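You operate a simulated robot arm through the tools that you are given. There is no shell and no other tool. Be economical: measure what you need, move in short steps, check, and stop when the job is done.

You are at the controls of a simulated robot arm. One attempt, no reset.

JOB
Prove the red button, then run the ribbed cage down to its buffers.
Fine: switch on, red button in, green button tried dead, red button out again; switch off at the end.

Only the result counts: the job must be done as asked and must still hold three seconds after the hand-in. Knocking over, shifting, dropping, spilling or breaking anything else fails it.

ROBOT AND FRAMES
A 6-joint arm with a two-finger parallel gripper, fixed in place. Base frame: the origin is at the foot of the arm, x ahead of it, y to its left, z up; the work surface is at about z = 921. Units: mm, rad, N and s.
With the tool pointing down near the work surface it reaches from about 240 to 660 mm from the base axis. Its first joint turns from -1.152 to 1.152 rad. Payload 2.9 kg.
Tool frame: the origin (TCP) lies between the finger pads and is the grasp point; the fingertips stand 30 mm ahead of it; z points along the fingers, y is the line along which they close. The gripper opens to 110 mm. The fingers are 20 mm wide and 10 mm thick; the gripper's body (48 by 112 mm) begins 55 mm behind the TCP.
Orientation is that of the tool frame in the base frame, as a unit quaternion [x, y, z, w]. With the fingers straight down and closing along the base's y, the tool's x points along the base's -x, its y along +y and its z along -z.

CONTROLS
- The arm moves only by the tool arm_command. Its argument "series" is a list of rows, each an object (a shift or turn left out is 0, a gripper value left out holds the last) with "delta_rot": the turn, a rotation vector about the base's x, y, z in rad, a list of three; "linear": the shift along the base's x, y, z in mm, a list of three; "jaw": the gripper command, from -1 (fully open) to 1 (shut), values between in proportion. In form: [{"delta_rot": [ax, ay, az], "linear": [tx, ty, tz], "jaw": jaw}, ...]. A call has 1 to 10 rows; each row shifts and turns the commanded pose from where the row before left it. A row lasts 0.2 s, in which the tool goes at most 50 mm and 0.15 rad; a call with a longer step from one row to the next is refused whole, and so is a gripper value outside its range. A pose out of reach is approached as far as the arm can. The call stops where the force on the tool passes 90 N (or 10 N more than at its start, if that is more) or the arm is blocked; 0.2 s more then pass. Each finger travels about 108 mm/s and halts on what it meets, pressing with about 38 N; the grip force reading is that of the motor and also rises with nothing between the fingers. The clock runs only during rows and for 0.2 s after the last one: add rows that do not move to give the fingers time. The reply holds the time, the measured pose of the TCP, the force on the tool along the base axes, the opening and the grip force, in the units named above and with some noise.
- Cameras (640 x 400 px; columns grow to the right, rows downward): "scene" is fixed at [89.7, 441.6, 1395.2]; the picture's right is [-0.65, -0.76, 0.00], its down [-0.34, 0.29, -0.89] and it looks along [0.68, -0.58, -0.45] (base axes); focal length 296 px, centre (320, 200). "wrist" rides on the gripper at [72, 17, -103] in the tool frame; the picture's right is [-0.23, 0.97, 0.00], its down [-0.76, -0.18, -0.62] and it looks along [-0.61, -0.14, 0.78] (tool axes); focal length 222 px, centre (320, 200). There is no depth. A picture from a camera that has moved, and an enlarged one, comes with that camera's place and axes in the base frame and with its lens.
- get_image(camera): a new picture of that camera. It takes no simulated time.
- zoom(camera, box): a new picture of the part [left, top, right, bottom] of that camera's present view, enlarged. It takes no simulated time.
- sign_off(): hands the job in; it is judged then, once.

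Work in short steps. Places have to be worked out from the pictures, the camera data and where the tool is seen: move nearer, look again, correct. Check each grasp and each placing, and mend what went wrong. You have 120 turns and 76 pictures in all, those below and enlarged ones among them. Open the gripper and draw the arm clear of the work before you hand the job in, unless the task says otherwise; then end with one line.

The tools are called after "Emit:" by a JSON object that holds its "name" and its "arguments". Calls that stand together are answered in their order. arm_command: Moves the arm, as the interface text tells. Its arguments: {"type":"object","properties":{"series":{"type":"array"}},"required":["series"]} The other tools are called the same way: get_image (camera) takes a picture; zoom (camera, box) takes an enlarged picture of a part of a camera's view; sign_off () hands the job in.

At the start:

```text
clock: 0.0
position: [372.8, -105.7, 1285.3]
tcp_rot: [0.0, 1.0, -0.001, 0.0]
force: [-0.5, 0.5, -0.2]
grip_width: 110.1
gripper_force: 0.0
```

scene: 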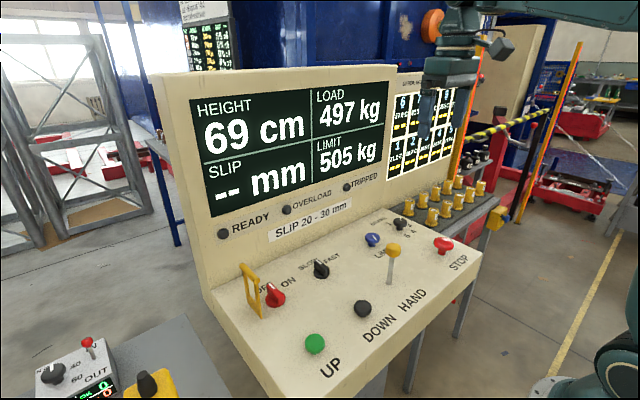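
wrist: 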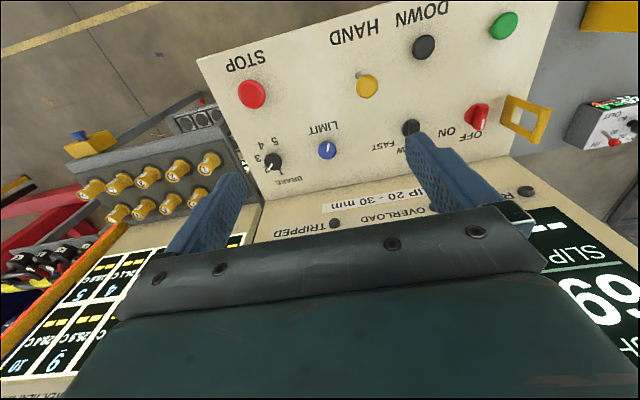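

The console has an OFF/ON switch with a guard, SLOW/FAST, UP, DOWN, HAND and STOP. I'll zoom in on the panel for details before moving.

Emit:
{"name": "zoom", "arguments": {"camera": "scene", "box": [200, 200, 500, 388]}}

Emit:
{"name": "zoom", "arguments": {"camera": "wrist", "box": [200, 0, 560, 225]}}

Emit:
{"name": "zoom", "arguments": {"camera": "scene", "box": [340, 0, 580, 150]}}

Emit:
{"name": "zoom", "arguments": {"camera": "scene", "box": [150, 0, 310, 100]}}

```text
2.13 times, centred on (350, 294) of scene
camera zoom: at [89.7, 441.6, 1395.2], right [-0.65, -0.76, 0.0], down [-0.34, 0.29, -0.89], along [0.68, -0.58, -0.45], focal length 630 px, centre (256, 0)
```

zoom: 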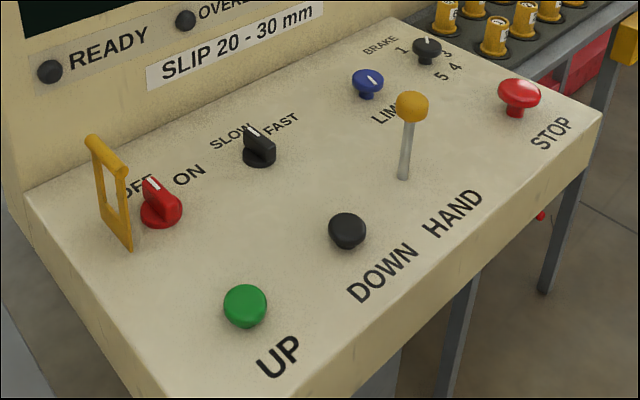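

```text
1.78 times, centred on (380, 112) of wrist
camera zoom: at [299.1, -88.7, 1387.3], right [0.23, 0.97, 0.0], down [0.76, -0.18, 0.62], along [0.61, -0.14, -0.78], focal length 395 px, centre (213, 356)
```

zoom: 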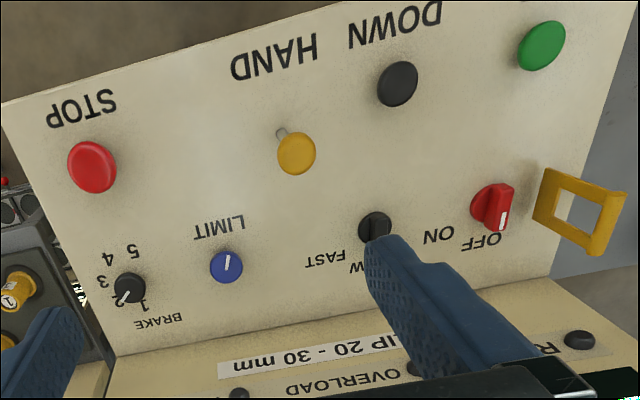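

```text
2.67 times, centred on (460, 75) of scene
camera zoom: at [89.7, 441.6, 1395.2], right [-0.65, -0.76, 0.0], down [-0.34, 0.29, -0.89], along [0.68, -0.58, -0.45], focal length 789 px, centre (-53, 533)
```

zoom: 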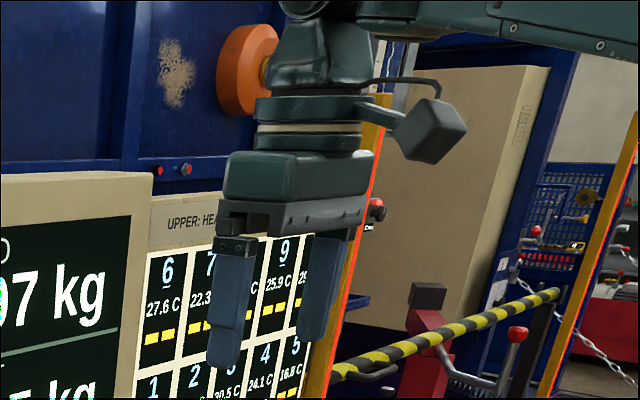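

```text
4.00 times, centred on (230, 50) of scene
camera zoom: at [89.7, 441.6, 1395.2], right [-0.65, -0.76, 0.0], down [-0.34, 0.29, -0.89], along [0.68, -0.58, -0.45], focal length 1184 px, centre (680, 800)
```

zoom: 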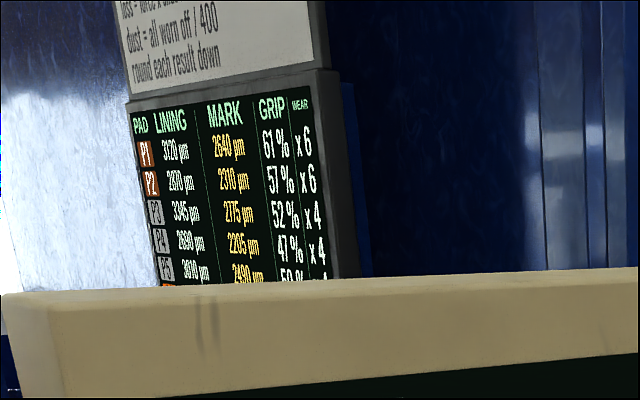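

Triangulated positions: STOP (375,-237,933), DOWN (375,81,918), UP (375,210,919), switch (527,199,913), with the guard near y=242. I'll move up close to the switch to see its handle and the guard.

Emit:
{"name": "arm_command", "arguments": {"series": [{"linear": [4, 37, -25], "jaw": 1}, {"linear": [4, 37, -25]}, {"linear": [4, 37, -25]}, {"linear": [4, 37, -25]}, {"linear": [3, 37, -25]}, {"linear": [3, 37, -25]}, {"linear": [3, 37, -25]}, {"linear": [3, 37, -25]}, {"linear": [3, 37, -28]}]}}

Emit:
{"name": "get_image", "arguments": {"camera": "wrist"}}

Emit:
{"name": "get_image", "arguments": {"camera": "scene"}}

```text
clock: 2.0
position: [405.3, 227.6, 1055.0]
tcp_rot: [0.001, 1.0, 0.0, 0.0]
force: [0.0, 0.2, 0.8]
grip_width: 0.2
gripper_force: 37.4
```

```text
69 pictures are left
camera wrist: at [330.7, 244.8, 1158.2], right [0.23, 0.97, 0.0], down [0.76, -0.18, 0.62], along [0.61, -0.14, -0.78], focal length 222 px, centre (320, 200)
```

wrist: 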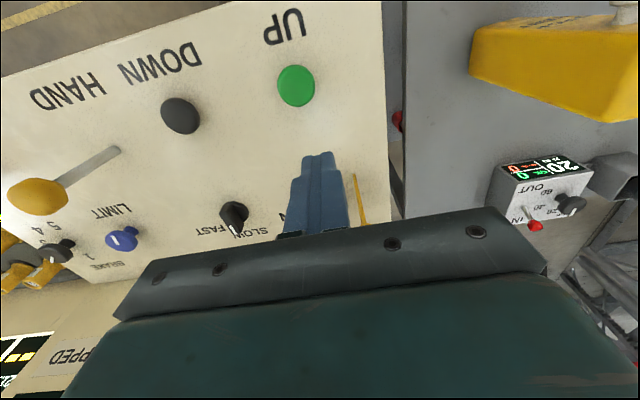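

```text
68 pictures are left
```

scene: 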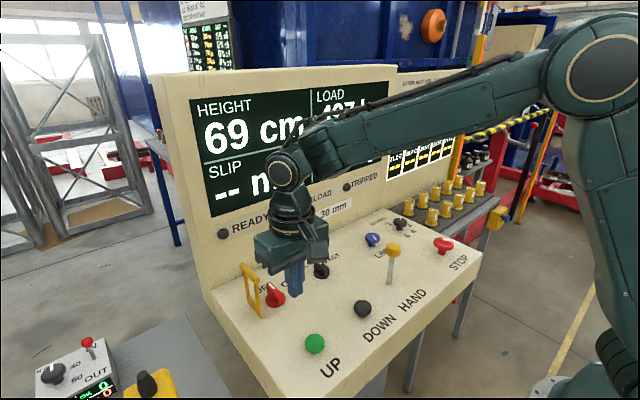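

The fingers hide the switch from here. I'll step sideways and get a clear view of the switch and guard.

Emit:
{"name": "arm_command", "arguments": {"series": [{"linear": [0, -45, 0]}, {"linear": [0, -45, 0]}, {"linear": [20, -20, 0]}]}}

Emit:
{"name": "get_image", "arguments": {"camera": "wrist"}}

Emit:
{"name": "zoom", "arguments": {"camera": "scene", "box": [220, 240, 348, 320]}}

```text
clock: 2.8
position: [424.8, 115.6, 1056.5]
tcp_rot: [0.0, 1.0, 0.001, 0.001]
force: [-0.4, -0.4, 0.4]
grip_width: 0.0
gripper_force: 37.4
```

```text
67 pictures are left
camera wrist: at [350.5, 133.3, 1160.0], right [0.23, 0.97, 0.0], down [0.76, -0.18, 0.62], along [0.61, -0.14, -0.78], focal length 222 px, centre (320, 200)
```

wrist: 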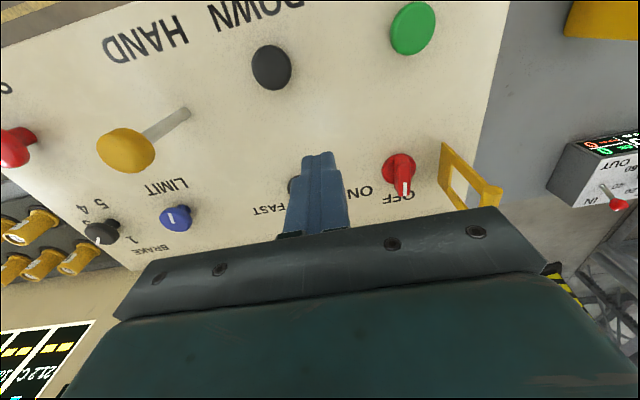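

```text
5.00 times, centred on (284, 280) of scene
camera zoom: at [89.7, 441.6, 1395.2], right [-0.65, -0.76, 0.0], down [-0.34, 0.29, -0.89], along [0.68, -0.58, -0.45], focal length 1480 px, centre (500, -200)
```

zoom: 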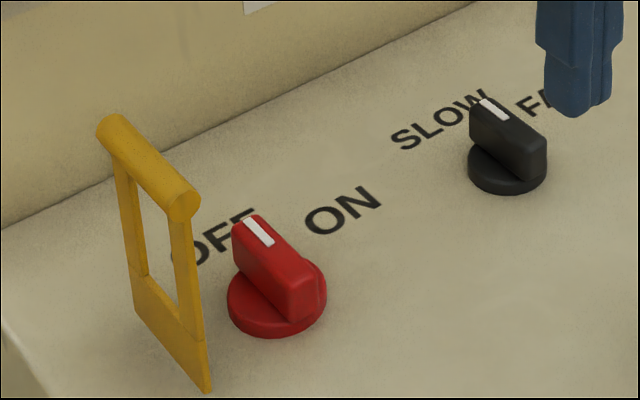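

The panel is flat at z≈900; the bar runs along x, centred at about (525,199) with its top at 934. The guard stands at y≈249 and reaches z≈1004. I'll tilt the tool so the body leans away from the guard, open to about 50 mm, and come in above the switch.

Emit:
{"name": "arm_command", "arguments": {"series": [{"linear": [25, 21, 0], "delta_rot": [0.1, 0, 0], "jaw": 0.1}, {"linear": [25, 21, 0], "delta_rot": [0.1, 0, 0]}, {"linear": [25, 21, 0], "delta_rot": [0.1, 0, 0]}, {"linear": [25, 20.5, 0]}, {"linear": [0, 0, -36]}, {"linear": [0, 0, -30]}]}}

Emit:
{"name": "zoom", "arguments": {"camera": "scene", "box": [204, 220, 364, 320]}}

Emit:
{"name": "get_image", "arguments": {"camera": "wrist"}}

```text
clock: 4.2
position: [523.2, 199.8, 989.6]
tcp_rot: [0.001, 0.989, 0.149, 0.0]
force: [0.6, -0.5, -0.2]
grip_width: 49.6
gripper_force: 0.0
```

```text
4.00 times, centred on (284, 270) of scene
camera zoom: at [89.7, 441.6, 1395.2], right [-0.65, -0.76, 0.0], down [-0.34, 0.29, -0.89], along [0.68, -0.58, -0.45], focal length 1184 px, centre (464, -80)
```

zoom: 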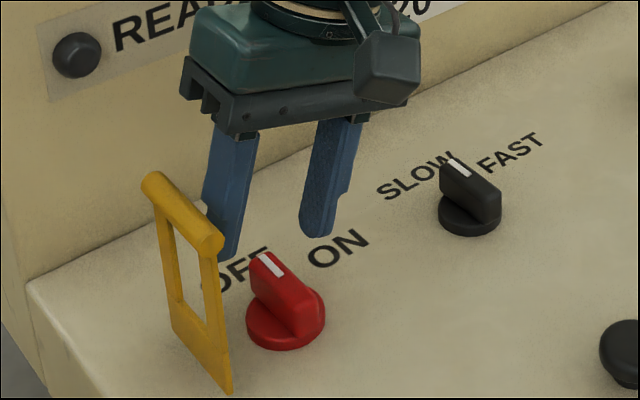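

```text
64 pictures are left
camera wrist: at [450.2, 185.8, 1092.6], right [0.23, 0.93, 0.29], down [0.76, -0.35, 0.54], along [0.61, 0.1, -0.79], focal length 222 px, centre (320, 200)
```

wrist: 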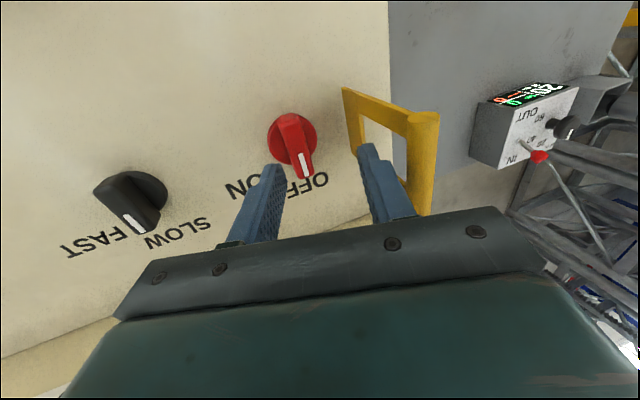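

The bar points straight at OFF (+x), centred at about (524,202), and ON lies about 60° clockwise. I'll descend around the bar.

Emit:
{"name": "arm_command", "arguments": {"series": [{"linear": [1, 2, -15]}, {"linear": [0, 0, -15]}, {"linear": [0, 0, -13]}]}}

Emit:
{"name": "zoom", "arguments": {"camera": "scene", "box": [204, 220, 364, 320]}}

Emit:
{"name": "get_image", "arguments": {"camera": "wrist"}}

```text
clock: 5.0
position: [524.7, 202.8, 946.1]
tcp_rot: [0.0, 0.989, 0.149, 0.0]
force: [0.0, -0.6, -0.4]
grip_width: 49.6
gripper_force: 0.1
```

```text
4.00 times, centred on (284, 270) of scene
camera zoom: at [89.7, 441.6, 1395.2], right [-0.65, -0.76, 0.0], down [-0.34, 0.29, -0.89], along [0.68, -0.58, -0.45], focal length 1184 px, centre (464, -80)
```

zoom: 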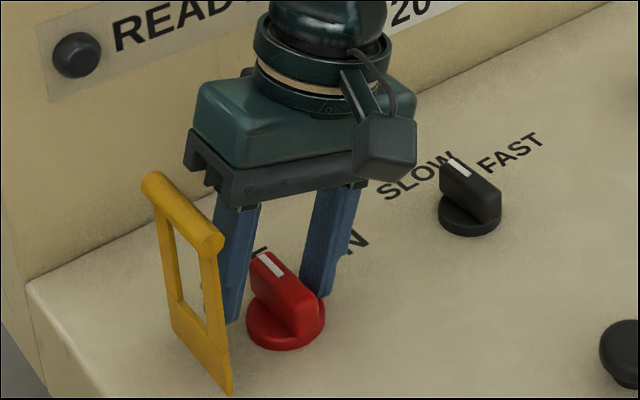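

```text
62 pictures are left
camera wrist: at [450.8, 188.4, 1050.0], right [0.23, 0.93, 0.29], down [0.76, -0.35, 0.54], along [0.61, 0.1, -0.79], focal length 222 px, centre (320, 200)
```

wrist: 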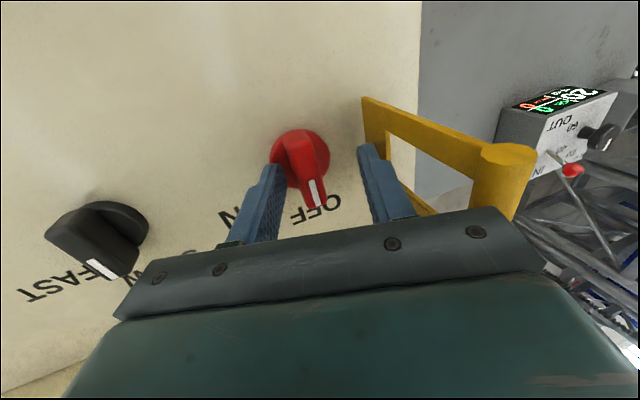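

The fingers straddle the bar with the body clear of the guard. I'll shift 5 mm back in x and close.

Emit:
{"name": "arm_command", "arguments": {"series": [{"linear": [-6, -1, 0]}, {"jaw": 0.6}, {"jaw": 1}, {}, {}]}}

Emit:
{"name": "zoom", "arguments": {"camera": "scene", "box": [204, 220, 364, 320]}}

```text
clock: 6.2
position: [518.3, 193.5, 945.6]
tcp_rot: [0.008, 0.989, 0.144, -0.003]
force: [-7.3, -45.0, -10.5]
grip_width: 20.4
gripper_force: 45.2
```

```text
4.00 times, centred on (284, 270) of scene
camera zoom: at [89.7, 440.5, 1395.5], right [-0.65, -0.76, 0.0], down [-0.34, 0.29, -0.89], along [0.68, -0.58, -0.45], focal length 1184 px, centre (464, -80)
```

zoom: 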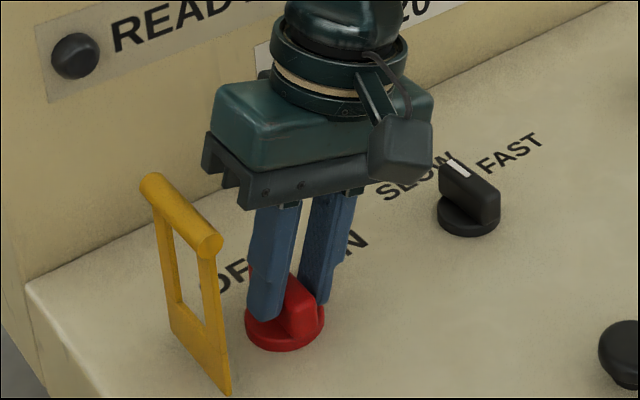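

The bar is gripped (20 mm) but the tool was commanded about 8 mm too far in +y. I'll relax that offset.

Emit:
{"name": "arm_command", "arguments": {"series": [{"linear": [0, -5, 0]}, {"linear": [0, -4, 0]}, {}]}}

```text
clock: 7.0
position: [519.2, 192.5, 944.9]
tcp_rot: [0.0, 0.989, 0.149, 0.0]
force: [3.6, -3.1, -29.4]
grip_width: 20.3
gripper_force: 44.7
```

Force is relaxed. Now I'll turn clockwise about the knob axis in small steps.

Emit:
{"name": "arm_command", "arguments": {"series": [{"linear": [-1.1, 0.1, 0], "delta_rot": [0, 0, -0.145]}, {"linear": [-1.1, 0.3, 0], "delta_rot": [0, 0, -0.145]}, {"linear": [-1, 0.4, 0], "delta_rot": [0, 0, -0.145]}, {"linear": [-0.9, 0.6, 0], "delta_rot": [0, 0, -0.145]}]}}

Emit:
{"name": "zoom", "arguments": {"camera": "scene", "box": [164, 180, 364, 305]}}

```text
clock: 8.0
position: [514.1, 197.0, 947.1]
tcp_rot: [0.282, 0.947, 0.146, 0.044]
force: [11.7, 28.4, -22.9]
grip_width: 19.6
gripper_force: 44.9
```

```text
3.20 times, centred on (264, 242) of scene
camera zoom: at [90.4, 442.5, 1394.8], right [-0.65, -0.76, 0.0], down [-0.34, 0.29, -0.89], along [0.68, -0.58, -0.45], focal length 947 px, centre (499, 64)
```

zoom: 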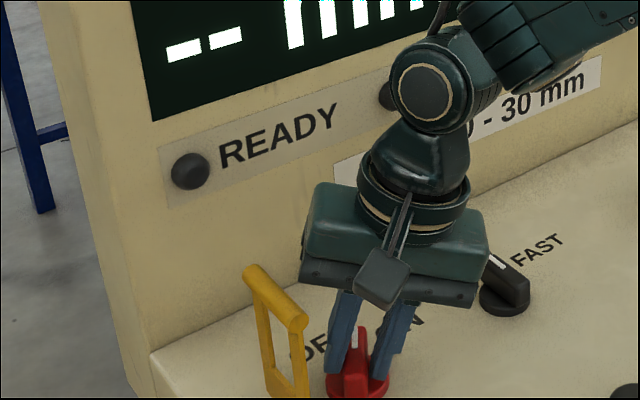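

The knob is following (about 33°). I'll continue to 60° and a little past, with a small +y correction for the side force.

Emit:
{"name": "arm_command", "arguments": {"series": [{"linear": [-0.8, 3, 0], "delta_rot": [0, 0, -0.145]}, {"linear": [-0.8, 0.7, 0], "delta_rot": [0, 0, -0.145]}, {"linear": [-0.7, 0.7, 0], "delta_rot": [0, 0, -0.145]}, {"linear": [-0.5, 0.8, 0], "delta_rot": [0, 0, -0.1]}]}}

Emit:
{"name": "get_image", "arguments": {"camera": "scene"}}

Emit:
{"name": "get_image", "arguments": {"camera": "wrist"}}

```text
clock: 9.0
position: [514.8, 200.8, 950.5]
tcp_rot: [0.521, 0.839, 0.133, 0.081]
force: [27.3, 25.8, -10.6]
grip_width: 19.8
gripper_force: 44.9
```

```text
59 pictures are left
```

scene: 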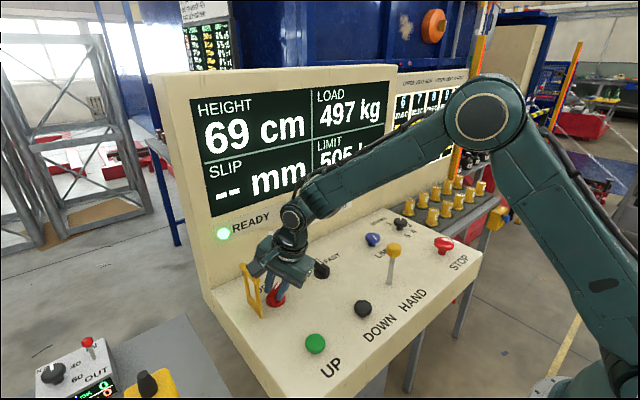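

```text
58 pictures are left
camera wrist: at [467.7, 260.2, 1052.9], right [0.93, 0.21, 0.3], down [0.01, -0.84, 0.54], along [0.36, -0.5, -0.79], focal length 222 px, centre (320, 200)
```

wrist: 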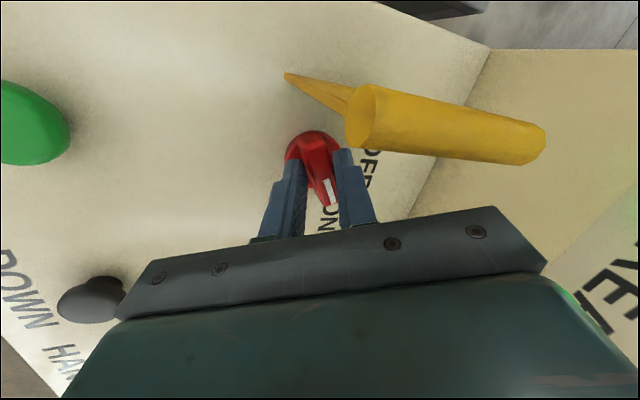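

READY is lit green and the pointer is at ON. I'll release, lift clear, and undo the tilt and yaw on the way.

Emit:
{"name": "arm_command", "arguments": {"series": [{"jaw": 0.3}, {"jaw": 0.1}, {"linear": [0, 0, 20]}, {"linear": [0, 0, 40]}, {"linear": [0, -5, 45]}, {"delta_rot": [0, 0, 0.15], "linear": [-20, -30, 10]}, {"delta_rot": [0, 0, 0.15], "linear": [-20, -30, 0]}, {"delta_rot": [0, 0, 0.15], "linear": [-20, -30, 0]}, {"delta_rot": [0, 0, 0.15], "linear": [-20, -30, 0]}, {"delta_rot": [0, 0, 0.15], "linear": [-20, -30, 0]}]}}

Emit:
{"name": "zoom", "arguments": {"camera": "scene", "box": [180, 60, 500, 260]}}

```text
clock: 11.2
position: [412.5, 43.5, 1062.6]
tcp_rot: [0.178, 0.972, 0.147, 0.027]
force: [-0.2, -0.4, 1.2]
grip_width: 49.4
gripper_force: 0.1
```

```text
2.00 times, centred on (340, 160) of scene
camera zoom: at [89.7, 441.6, 1395.2], right [-0.65, -0.76, 0.0], down [-0.34, 0.29, -0.89], along [0.68, -0.58, -0.45], focal length 592 px, centre (280, 280)
```

zoom: 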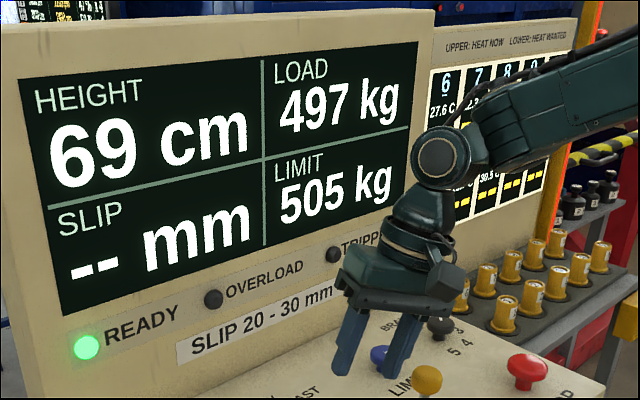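

Lamp READY on; display unchanged. I'll travel above the lever to the STOP button, straighten the tool, and close the jaws.

Emit:
{"name": "arm_command", "arguments": {"series": [{"delta_rot": [0, 0, 0.15], "linear": [0, 0, 45], "jaw": 1}, {"delta_rot": [0, 0, 0.15], "linear": [-6, -46, 0]}, {"delta_rot": [0, 0, 0.065], "linear": [-6, -46, 0]}, {"delta_rot": [-0.15, 0, 0], "linear": [-6, -47, 0]}, {"delta_rot": [-0.15, 0, 0], "linear": [-6, -47, 0]}, {"linear": [-6, -47, 0]}, {"linear": [-7, -47, 0]}, {"linear": [0, 0, -45]}]}}

Emit:
{"name": "get_image", "arguments": {"camera": "wrist"}}

Emit:
{"name": "zoom", "arguments": {"camera": "scene", "box": [380, 170, 500, 290]}}

```text
clock: 13.0
position: [373.6, -236.4, 1062.0]
tcp_rot: [0.001, 1.0, 0.0, 0.001]
force: [0.2, -0.2, 1.0]
grip_width: 0.0
gripper_force: 37.9
```

```text
56 pictures are left
camera wrist: at [299.7, -218.8, 1165.0], right [0.23, 0.97, 0.0], down [0.76, -0.18, 0.62], along [0.61, -0.14, -0.78], focal length 222 px, centre (320, 200)
```

wrist: 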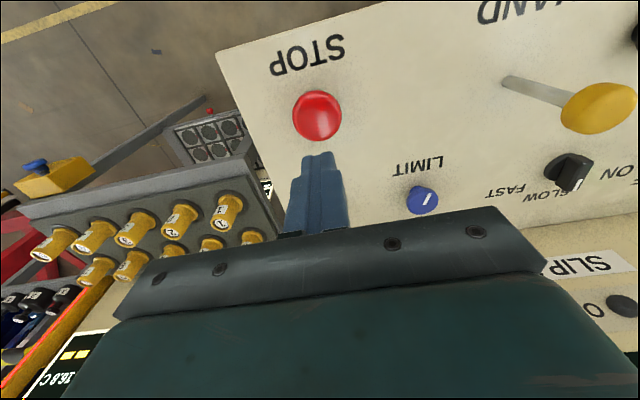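

```text
3.33 times, centred on (440, 230) of scene
camera zoom: at [89.7, 441.6, 1395.2], right [-0.65, -0.76, 0.0], down [-0.34, 0.29, -0.89], along [0.68, -0.58, -0.45], focal length 986 px, centre (-80, 100)
```

zoom: 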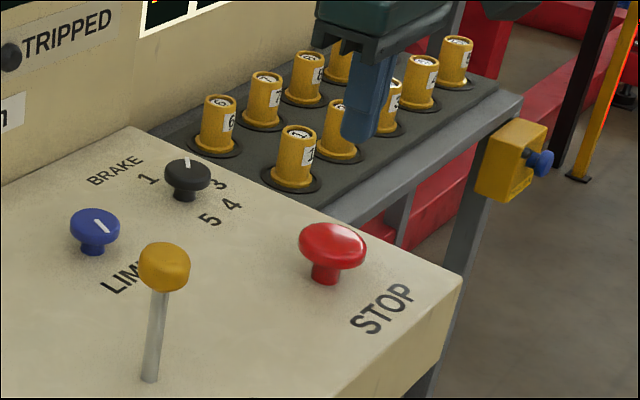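

STOP confirmed at (372,-238), top ≈936. I'll descend with closed fingers and press it in steps.

Emit:
{"name": "arm_command", "arguments": {"series": [{"linear": [-1, -1, -45]}, {"linear": [0, 0, -40]}, {"linear": [0, 0, -6]}, {"linear": [0, 0, -4]}, {"linear": [0, 0, -4]}, {"linear": [0, 0, -4]}, {"linear": [0, 0, -4]}]}}

Emit:
{"name": "get_image", "arguments": {"camera": "scene"}}

```text
clock: 14.6
position: [373.7, -237.7, 957.6]
tcp_rot: [0.001, 1.0, -0.001, 0.002]
force: [-6.1, 3.1, 19.9]
grip_width: 0.2
gripper_force: 37.2
```

```text
54 pictures are left
```

scene: 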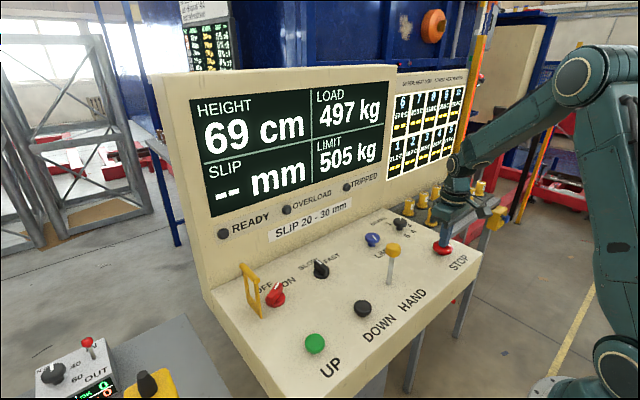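

READY went out, so the button is acting. I'll push a little further to make sure it latches, then lift and look.

Emit:
{"name": "arm_command", "arguments": {"series": [{"linear": [0, 0, -3]}, {"linear": [0, 0, -3]}, {}]}}

Emit:
{"name": "arm_command", "arguments": {"series": [{"linear": [0, 0, 20]}, {"linear": [0, 0, 40]}, {"linear": [0, 0, 45]}]}}

Emit:
{"name": "get_image", "arguments": {"camera": "scene"}}

Emit:
{"name": "zoom", "arguments": {"camera": "scene", "box": [380, 170, 500, 290]}}

```text
clock: 15.4
position: [373.0, -237.8, 954.6]
tcp_rot: [0.001, 1.0, -0.002, 0.004]
force: [-17.1, 9.4, 64.0]
grip_width: 0.1
gripper_force: 37.7
```

```text
clock: 16.2
position: [372.8, -237.8, 1052.3]
tcp_rot: [0.001, 1.0, 0.001, 0.0]
force: [0.8, 0.2, 0.2]
grip_width: 0.0
gripper_force: 38.1
```

```text
53 pictures are left
```

scene: 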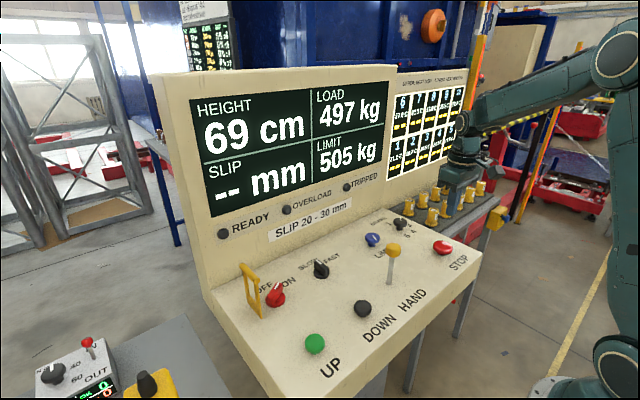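

```text
3.33 times, centred on (440, 230) of scene
camera zoom: at [89.7, 441.6, 1395.2], right [-0.65, -0.76, 0.0], down [-0.34, 0.29, -0.89], along [0.68, -0.58, -0.45], focal length 986 px, centre (-80, 100)
```

zoom: 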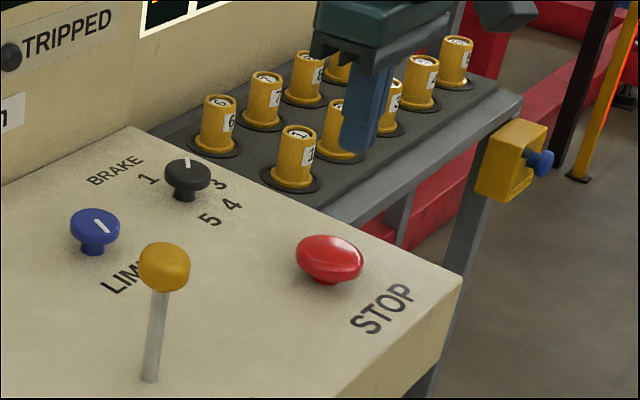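

STOP stays in and READY is off. I'll go over to the green UP button at about (375,210), above lever height.

Emit:
{"name": "arm_command", "arguments": {"series": [{"linear": [0, 0, 45]}, {"linear": [0, 50, 0]}, {"linear": [0, 50, 0]}, {"linear": [0, 50, 0]}, {"linear": [0, 50, 0]}, {"linear": [0, 50, 0]}, {"linear": [0, 50, 0]}, {"linear": [1, 50, 0]}, {"linear": [1, 50, 0]}, {"linear": [0, 48, 0]}]}}

Emit:
{"name": "arm_command", "arguments": {"series": [{"linear": [0, 0, -50]}, {"linear": [0, 0, -20]}]}}

Emit:
{"name": "get_image", "arguments": {"camera": "wrist"}}

```text
clock: 18.4
position: [376.9, 212.5, 1100.4]
tcp_rot: [0.0, 1.0, 0.0, 0.001]
force: [-0.1, 0.3, 0.0]
grip_width: 0.1
gripper_force: 37.4
```

```text
clock: 19.0
position: [375.8, 211.6, 1030.0]
tcp_rot: [0.001, 1.0, 0.001, 0.001]
force: [0.3, 1.1, -0.9]
grip_width: 0.1
gripper_force: 37.6
```

```text
51 pictures are left
camera wrist: at [302.5, 228.9, 1132.4], right [0.23, 0.97, 0.0], down [0.76, -0.18, 0.62], along [0.61, -0.14, -0.78], focal length 222 px, centre (320, 200)
```

wrist: 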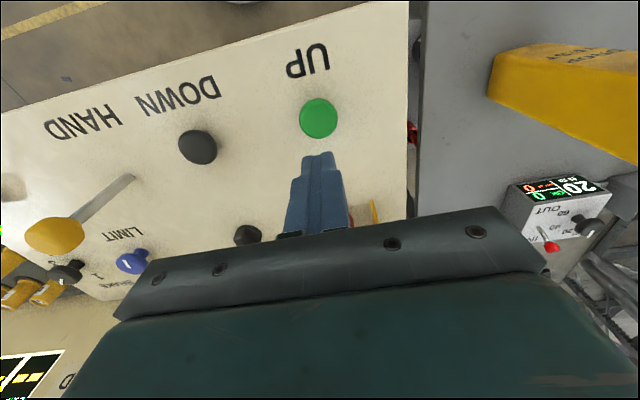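

Aligned over green (UP). I'll press gently and watch for contact.

Emit:
{"name": "arm_command", "arguments": {"series": [{"linear": [-3, 0, -40]}, {"linear": [0, 0, -28]}, {"linear": [0, 0, -5]}, {"linear": [0, 0, -4]}, {"linear": [0, 0, -4]}]}}

```text
clock: 20.2
position: [373.1, 211.5, 949.0]
tcp_rot: [0.001, 1.0, -0.001, 0.001]
force: [1.0, -0.9, 1.7]
grip_width: 0.1
gripper_force: 37.9
```

Emit:
{"name": "arm_command", "arguments": {"series": [{"linear": [0, 0, -3]}, {"linear": [0, 0, -3]}, {}]}}

Emit:
{"name": "zoom", "arguments": {"camera": "scene", "box": [180, 60, 500, 390]}}

```text
clock: 21.0
position: [372.9, 210.7, 943.4]
tcp_rot: [0.001, 1.0, 0.001, 0.002]
force: [-2.8, -3.4, 23.7]
grip_width: 0.0
gripper_force: 37.5
```

```text
1.21 times, centred on (340, 225) of scene
camera zoom: at [89.4, 441.3, 1395.3], right [-0.65, -0.76, 0.0], down [-0.34, 0.29, -0.89], along [0.68, -0.58, -0.45], focal length 359 px, centre (296, 170)
```

zoom: 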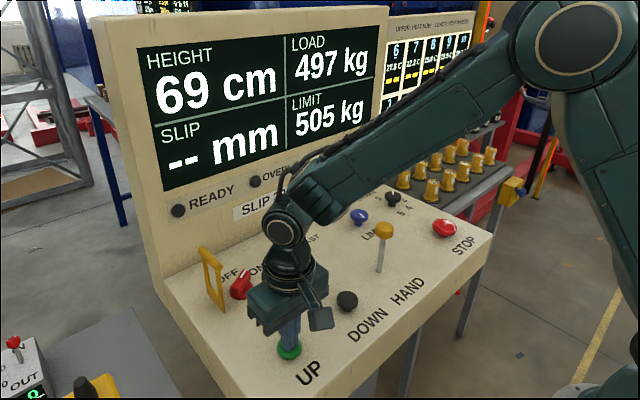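

Contact at 24 N with no response. I'll press to full depth and hold to be sure it was really tried.

Emit:
{"name": "arm_command", "arguments": {"series": [{"linear": [0, 0, -2]}, {"linear": [0, 0, -2]}, {}, {}, {}]}}

Emit:
{"name": "zoom", "arguments": {"camera": "scene", "box": [180, 60, 500, 390]}}

Emit:
{"name": "arm_command", "arguments": {"series": [{"linear": [0, 0, 15]}, {"linear": [0, 0, 45]}, {"linear": [0, 0, 50]}, {"linear": [0, 0, 50]}]}}

Emit:
{"name": "get_image", "arguments": {"camera": "scene"}}

```text
clock: 22.2
position: [373.2, 210.8, 942.2]
tcp_rot: [0.001, 1.0, 0.002, 0.004]
force: [-15.9, -8.3, 69.2]
grip_width: 0.0
gripper_force: 37.3
```

```text
1.21 times, centred on (340, 225) of scene
camera zoom: at [88.5, 440.9, 1395.5], right [-0.65, -0.76, 0.0], down [-0.34, 0.29, -0.89], along [0.68, -0.58, -0.45], focal length 359 px, centre (296, 170)
```

zoom: 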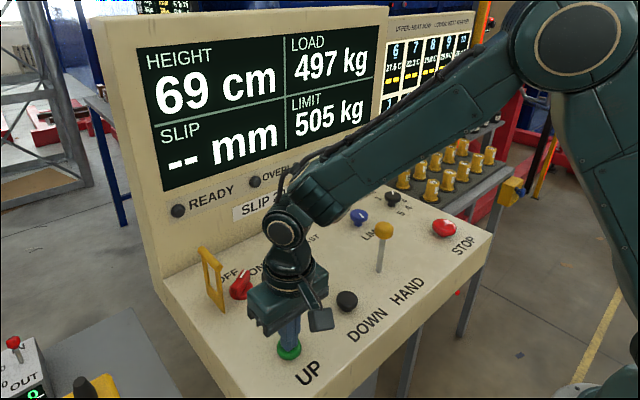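

```text
clock: 23.2
position: [372.4, 209.8, 1098.8]
tcp_rot: [0.001, 1.0, -0.002, -0.001]
force: [0.3, 1.8, -0.2]
grip_width: 0.0
gripper_force: 37.7
```

```text
48 pictures are left
```

scene: 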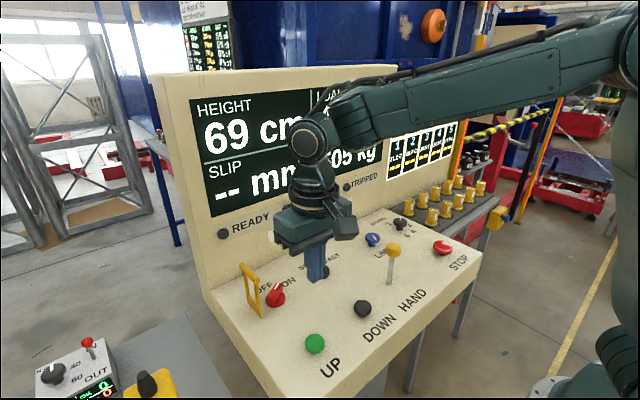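

Green is bottomed out and dead: proven. I'll go back to STOP with the jaws open to about 80 mm so I can grip the mushroom head.

Emit:
{"name": "arm_command", "arguments": {"series": [{"linear": [0, -45, 10]}, {"linear": [0, -50, 0]}, {"linear": [0, -50, 0]}, {"linear": [0, -50, 0]}, {"linear": [0, -50, 0]}, {"linear": [0, -50, 0]}, {"linear": [0, -50, 0]}, {"linear": [0, -50, 0]}, {"linear": [0, -52, 0], "jaw": -0.45}, {"linear": [0, 0, -50]}]}}

Emit:
{"name": "arm_command", "arguments": {"series": [{"linear": [0, 0, -40]}, {"linear": [0, 0, -40]}, {"linear": [0, 0, -27]}, {}]}}

Emit:
{"name": "zoom", "arguments": {"camera": "scene", "box": [380, 170, 500, 290]}}

Emit:
{"name": "get_image", "arguments": {"camera": "wrist"}}

```text
refused: row 9 steps farther than a row can; nothing moved
```

```text
clock: 24.2
position: [373.4, 210.8, 990.4]
tcp_rot: [0.001, 1.0, 0.0, 0.001]
force: [-0.1, 0.0, 0.7]
grip_width: 0.1
gripper_force: 37.6
```

```text
3.33 times, centred on (440, 230) of scene
camera zoom: at [89.7, 441.6, 1395.2], right [-0.65, -0.76, 0.0], down [-0.34, 0.29, -0.89], along [0.68, -0.58, -0.45], focal length 986 px, centre (-80, 100)
```

zoom: 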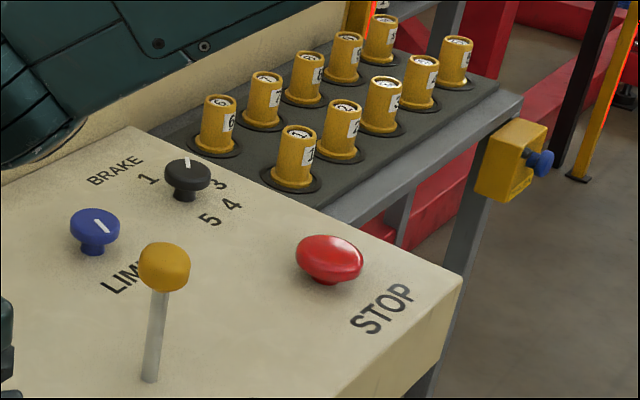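

```text
46 pictures are left
camera wrist: at [299.6, 229.5, 1093.7], right [0.23, 0.97, 0.0], down [0.76, -0.18, 0.62], along [0.61, -0.14, -0.78], focal length 222 px, centre (320, 200)
```

wrist: 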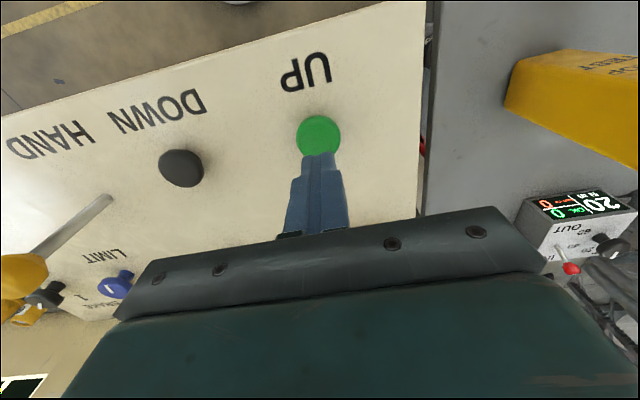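

The first call was refused (one step too long), so the second only lowered the tool above green without touching it. I'll lift again and then travel, one call at a time.

Emit:
{"name": "arm_command", "arguments": {"series": [{"linear": [0, 0, 48]}, {"linear": [0, 0, 48]}, {"linear": [0, -48, 20]}, {"linear": [0, -50, 0]}, {"linear": [0, -50, 0]}, {"linear": [0, -50, 0]}, {"linear": [0, -50, 0]}, {"linear": [0, -50, 0]}, {"linear": [0, -50, 0]}, {"linear": [0, -50, 0]}]}}

```text
refused: row 3 steps farther than a row can; nothing moved
```

Emit:
{"name": "arm_command", "arguments": {"series": [{"linear": [0, 0, 48]}, {"linear": [0, 0, 48]}, {"linear": [0, -40, 18]}, {"linear": [0, -50, 0]}, {"linear": [0, -50, 0]}, {"linear": [0, -50, 0]}, {"linear": [0, -50, 0]}, {"linear": [0, -50, 0]}, {"linear": [0, -50, 0]}, {"linear": [0, -50, 0]}]}}

```text
clock: 26.4
position: [373.7, -179.5, 1106.1]
tcp_rot: [0.0, 1.0, 0.0, -0.001]
force: [0.2, 1.5, -0.1]
grip_width: 0.0
gripper_force: 37.9
```

Now the last 58 mm with the jaws opening, then descend so the fingertips straddle the head.

Emit:
{"name": "arm_command", "arguments": {"series": [{"linear": [0, -29, 0], "jaw": -0.45}, {"linear": [0, -29, 0]}, {}, {"linear": [0, 0, -45]}, {"linear": [0, 0, -45]}, {"linear": [0, 0, -40]}, {"linear": [0, 0, -25]}]}}

Emit:
{"name": "zoom", "arguments": {"camera": "scene", "box": [380, 170, 500, 290]}}

Emit:
{"name": "get_image", "arguments": {"camera": "wrist"}}

```text
clock: 28.0
position: [372.4, -236.6, 949.8]
tcp_rot: [0.001, 1.0, 0.0, 0.002]
force: [0.2, -0.5, 0.2]
grip_width: 79.8
gripper_force: 0.1
```

```text
3.33 times, centred on (440, 230) of scene
camera zoom: at [89.7, 441.6, 1395.2], right [-0.65, -0.76, 0.0], down [-0.34, 0.29, -0.89], along [0.68, -0.58, -0.45], focal length 986 px, centre (-80, 100)
```

zoom: 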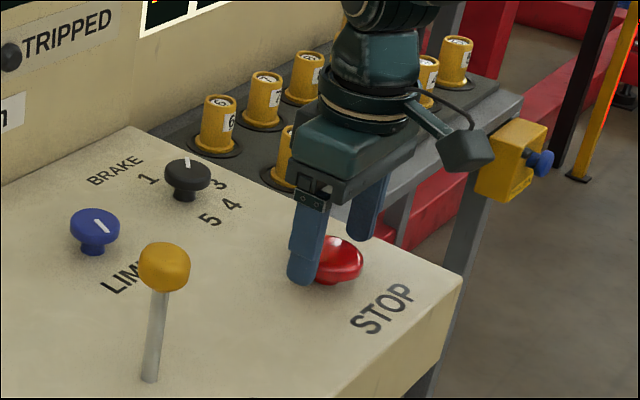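

```text
44 pictures are left
camera wrist: at [299.4, -218.9, 1053.5], right [0.23, 0.97, 0.0], down [0.76, -0.18, 0.62], along [0.61, -0.14, -0.78], focal length 222 px, centre (320, 200)
```

wrist: 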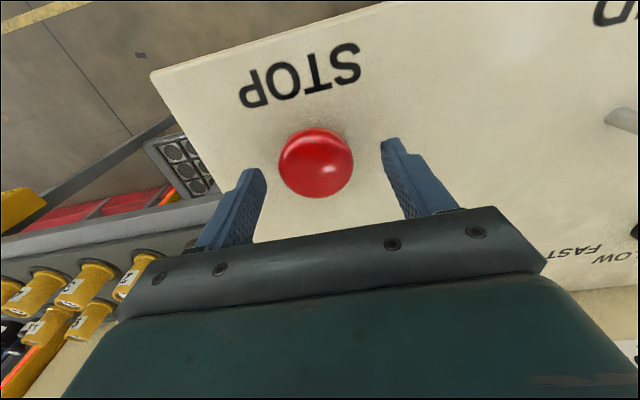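

Centred around the head. I'll go down 10 mm and close.

Emit:
{"name": "arm_command", "arguments": {"series": [{"linear": [0, -1, -10]}, {"jaw": 0.2}, {"jaw": 1}, {}]}}

Emit:
{"name": "zoom", "arguments": {"camera": "scene", "box": [380, 170, 500, 290]}}

```text
clock: 29.0
position: [373.3, -238.9, 940.3]
tcp_rot: [0.003, 1.0, -0.002, 0.002]
force: [0.2, -18.6, -3.3]
grip_width: 50.5
gripper_force: 44.6
```

```text
3.33 times, centred on (440, 230) of scene
camera zoom: at [89.8, 441.1, 1395.4], right [-0.65, -0.76, 0.0], down [-0.34, 0.29, -0.89], along [0.68, -0.58, -0.45], focal length 986 px, centre (-80, 100)
```

zoom: 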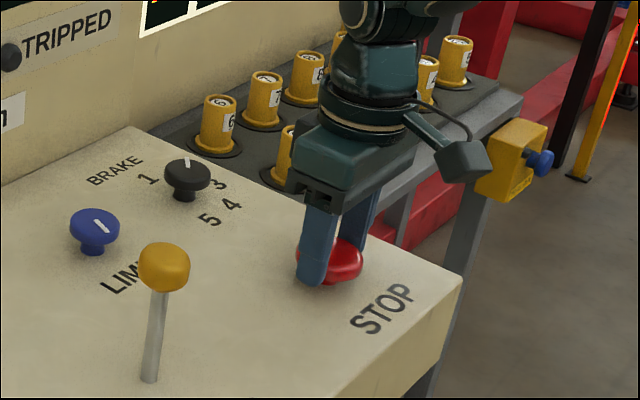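

The head is gripped (50 mm). I'll pull up gently.

Emit:
{"name": "arm_command", "arguments": {"series": [{"linear": [0, -2, 2]}, {"linear": [0, 0, 3]}, {"linear": [0, 0, 3]}, {"linear": [0, 0, 3]}]}}

Emit:
{"name": "get_image", "arguments": {"camera": "scene"}}

```text
clock: 30.0
position: [373.4, -239.7, 951.1]
tcp_rot: [-0.001, 1.0, 0.0, 0.0]
force: [3.0, -6.5, 4.4]
grip_width: 50.2
gripper_force: 44.8
```

```text
42 pictures are left
```

scene: 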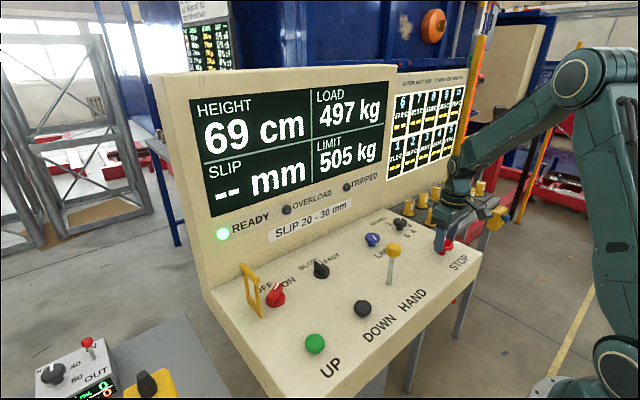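

READY is lit again: STOP is out. I'll release, lift, and head for DOWN.

Emit:
{"name": "arm_command", "arguments": {"series": [{"jaw": 0.1}, {"jaw": -0.45}, {"linear": [0, 0, 20]}, {"linear": [0, 0, 48]}, {"linear": [0, 0, 48]}, {"linear": [0, 0, 40], "jaw": 1}, {"linear": [0, 48, 0]}, {"linear": [0, 48, 0]}, {"linear": [0, 48, 0]}, {"linear": [0, 48, 0]}]}}

Emit:
{"name": "arm_command", "arguments": {"series": [{"linear": [0, 48, 0]}, {"linear": [0, 48, 0]}, {"linear": [0, 34, 0]}, {"linear": [0, 0, -48]}, {"linear": [0, 0, -40]}, {}]}}

Emit:
{"name": "get_image", "arguments": {"camera": "wrist"}}

Emit:
{"name": "get_image", "arguments": {"camera": "scene"}}

```text
clock: 32.2
position: [372.7, -48.2, 1107.5]
tcp_rot: [0.0, 1.0, 0.0, 0.001]
force: [0.3, 0.6, 0.2]
grip_width: 0.0
gripper_force: 37.5
```

```text
clock: 33.6
position: [372.0, 82.7, 1018.6]
tcp_rot: [0.001, 1.0, 0.0, 0.001]
force: [-0.6, 0.2, 0.9]
grip_width: 0.0
gripper_force: 37.7
```

```text
41 pictures are left
camera wrist: at [298.8, 99.9, 1122.1], right [0.23, 0.97, 0.0], down [0.76, -0.18, 0.62], along [0.61, -0.14, -0.78], focal length 222 px, centre (320, 200)
```

wrist: 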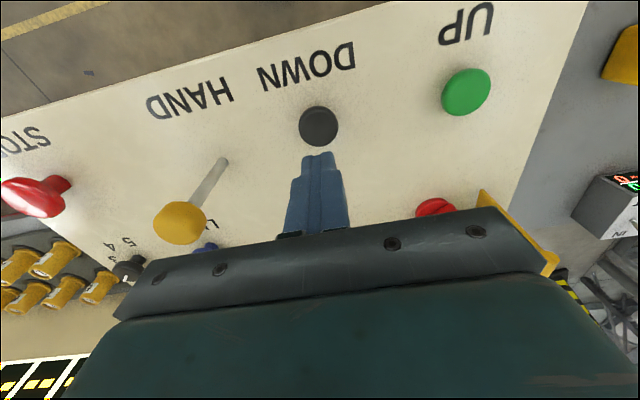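

```text
40 pictures are left
```

scene: 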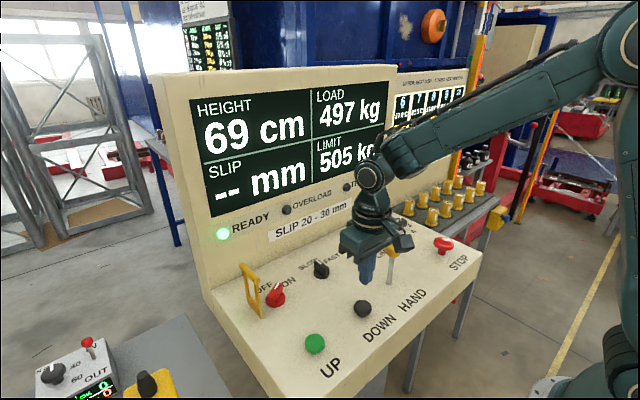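

Centred over DOWN with READY on. I'll press down as far as it took for green to actuate.

Emit:
{"name": "arm_command", "arguments": {"series": [{"linear": [0, 0, -40]}, {"linear": [0, 0, -28]}, {"linear": [0, 0, -3]}, {"linear": [0, 0, -3]}, {"linear": [0, 0, -2]}, {}]}}

Emit:
{"name": "get_image", "arguments": {"camera": "scene"}}

```text
clock: 35.0
position: [372.9, 82.3, 943.1]
tcp_rot: [0.0, 1.0, 0.0, 0.0]
force: [-2.8, 1.3, 10.1]
grip_width: 0.2
gripper_force: 37.8
```

```text
39 pictures are left
```

scene: 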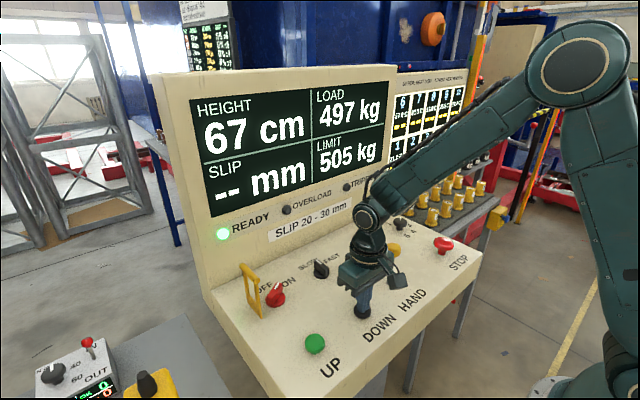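

Height is falling (67 cm). I'll press 1 mm more for margin and hold.

Emit:
{"name": "arm_command", "arguments": {"series": [{"linear": [0, 0, -1]}, {}, {}, {}, {}, {}, {}, {}, {}, {}]}}

Emit:
{"name": "get_image", "arguments": {"camera": "scene"}}

```text
clock: 37.2
position: [372.5, 82.7, 943.8]
tcp_rot: [0.0, 1.0, 0.0, 0.003]
force: [-11.0, 5.1, 38.9]
grip_width: 0.0
gripper_force: 37.5
```

```text
38 pictures are left
```

scene: 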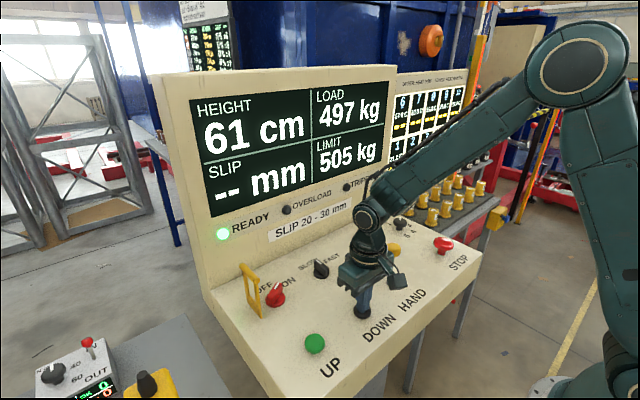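

It descends at about 2.8 cm/s. I'll keep holding.

Emit:
{"name": "arm_command", "arguments": {"series": [{}, {}, {}, {}, {}, {}, {}, {}, {}, {}]}}

Emit:
{"name": "arm_command", "arguments": {"series": [{}, {}, {}, {}, {}, {}, {}, {}, {}, {}]}}

Emit:
{"name": "arm_command", "arguments": {"series": [{}, {}, {}, {}, {}, {}, {}, {}, {}, {}]}}

Emit:
{"name": "get_image", "arguments": {"camera": "scene"}}

```text
clock: 39.4
position: [372.3, 83.1, 943.6]
tcp_rot: [0.001, 1.0, 0.0, 0.002]
force: [-8.3, 7.2, 38.8]
grip_width: 0.0
gripper_force: 37.7
```

```text
clock: 41.6
position: [372.7, 81.1, 943.0]
tcp_rot: [0.001, 1.0, 0.0, 0.002]
force: [-7.6, 6.6, 37.4]
grip_width: 0.0
gripper_force: 37.4
```

```text
clock: 43.8
position: [372.3, 81.9, 943.2]
tcp_rot: [0.001, 1.0, -0.001, 0.002]
force: [-6.2, 6.0, 37.2]
grip_width: 0.2
gripper_force: 38.0
```

```text
37 pictures are left
```

scene: 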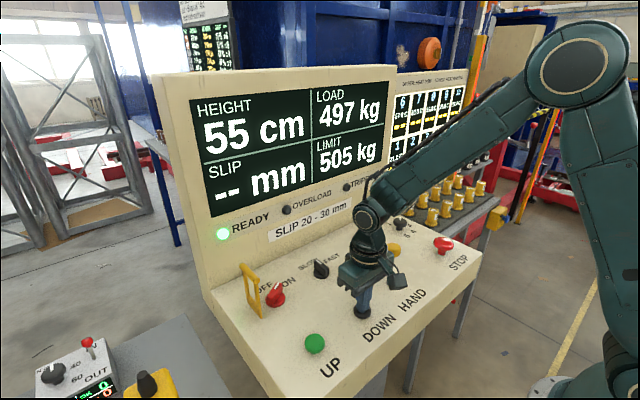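

Height shows 55 cm, less of a drop than expected, so it may have stopped or slowed. I'll hold on and check.

Emit:
{"name": "arm_command", "arguments": {"series": [{}, {}, {}, {}, {}]}}

Emit:
{"name": "get_image", "arguments": {"camera": "scene"}}

```text
clock: 45.0
position: [372.3, 82.2, 943.2]
tcp_rot: [0.0, 1.0, 0.0, 0.002]
force: [-5.8, 5.1, 37.5]
grip_width: 0.0
gripper_force: 37.4
```

```text
36 pictures are left
```

scene: 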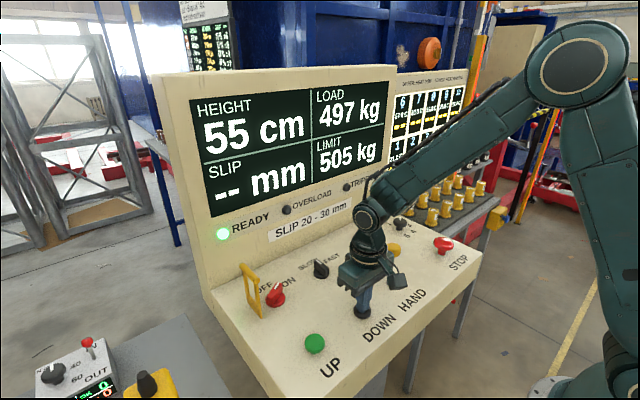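

It is steady at 55 cm with the button still pressed. I'll look at the moving blue car and its surroundings for buffers.

Emit:
{"name": "zoom", "arguments": {"camera": "scene", "box": [180, 0, 580, 250]}}

Emit:
{"name": "zoom", "arguments": {"camera": "scene", "box": [0, 0, 200, 250]}}

Emit:
{"name": "zoom", "arguments": {"camera": "scene", "box": [390, 0, 640, 156]}}

```text
1.60 times, centred on (380, 125) of scene
camera zoom: at [89.1, 441.6, 1395.2], right [-0.65, -0.76, 0.0], down [-0.34, 0.29, -0.89], along [0.68, -0.58, -0.45], focal length 473 px, centre (224, 320)
```

zoom: 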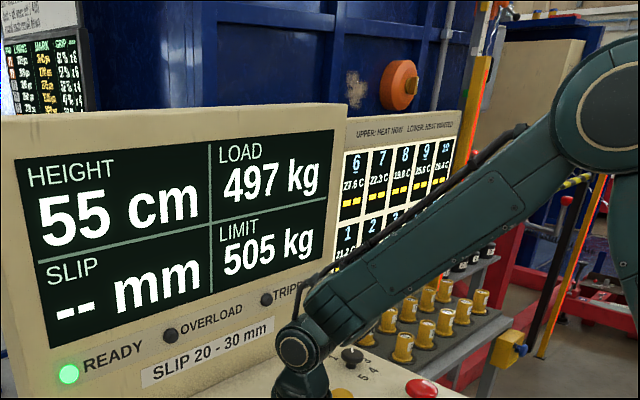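

```text
1.60 times, centred on (100, 125) of scene
camera zoom: at [89.1, 441.6, 1395.2], right [-0.65, -0.76, 0.0], down [-0.34, 0.29, -0.89], along [0.68, -0.58, -0.45], focal length 473 px, centre (672, 320)
```

zoom: 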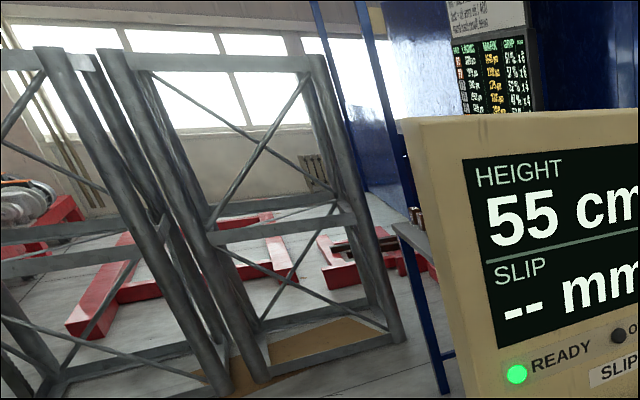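

```text
2.56 times, centred on (515, 78) of scene
camera zoom: at [89.1, 441.6, 1395.2], right [-0.65, -0.76, 0.0], down [-0.34, 0.29, -0.89], along [0.68, -0.58, -0.45], focal length 758 px, centre (-179, 512)
```

zoom: 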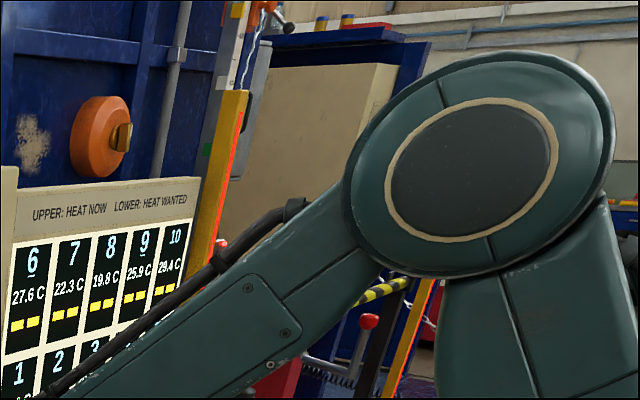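

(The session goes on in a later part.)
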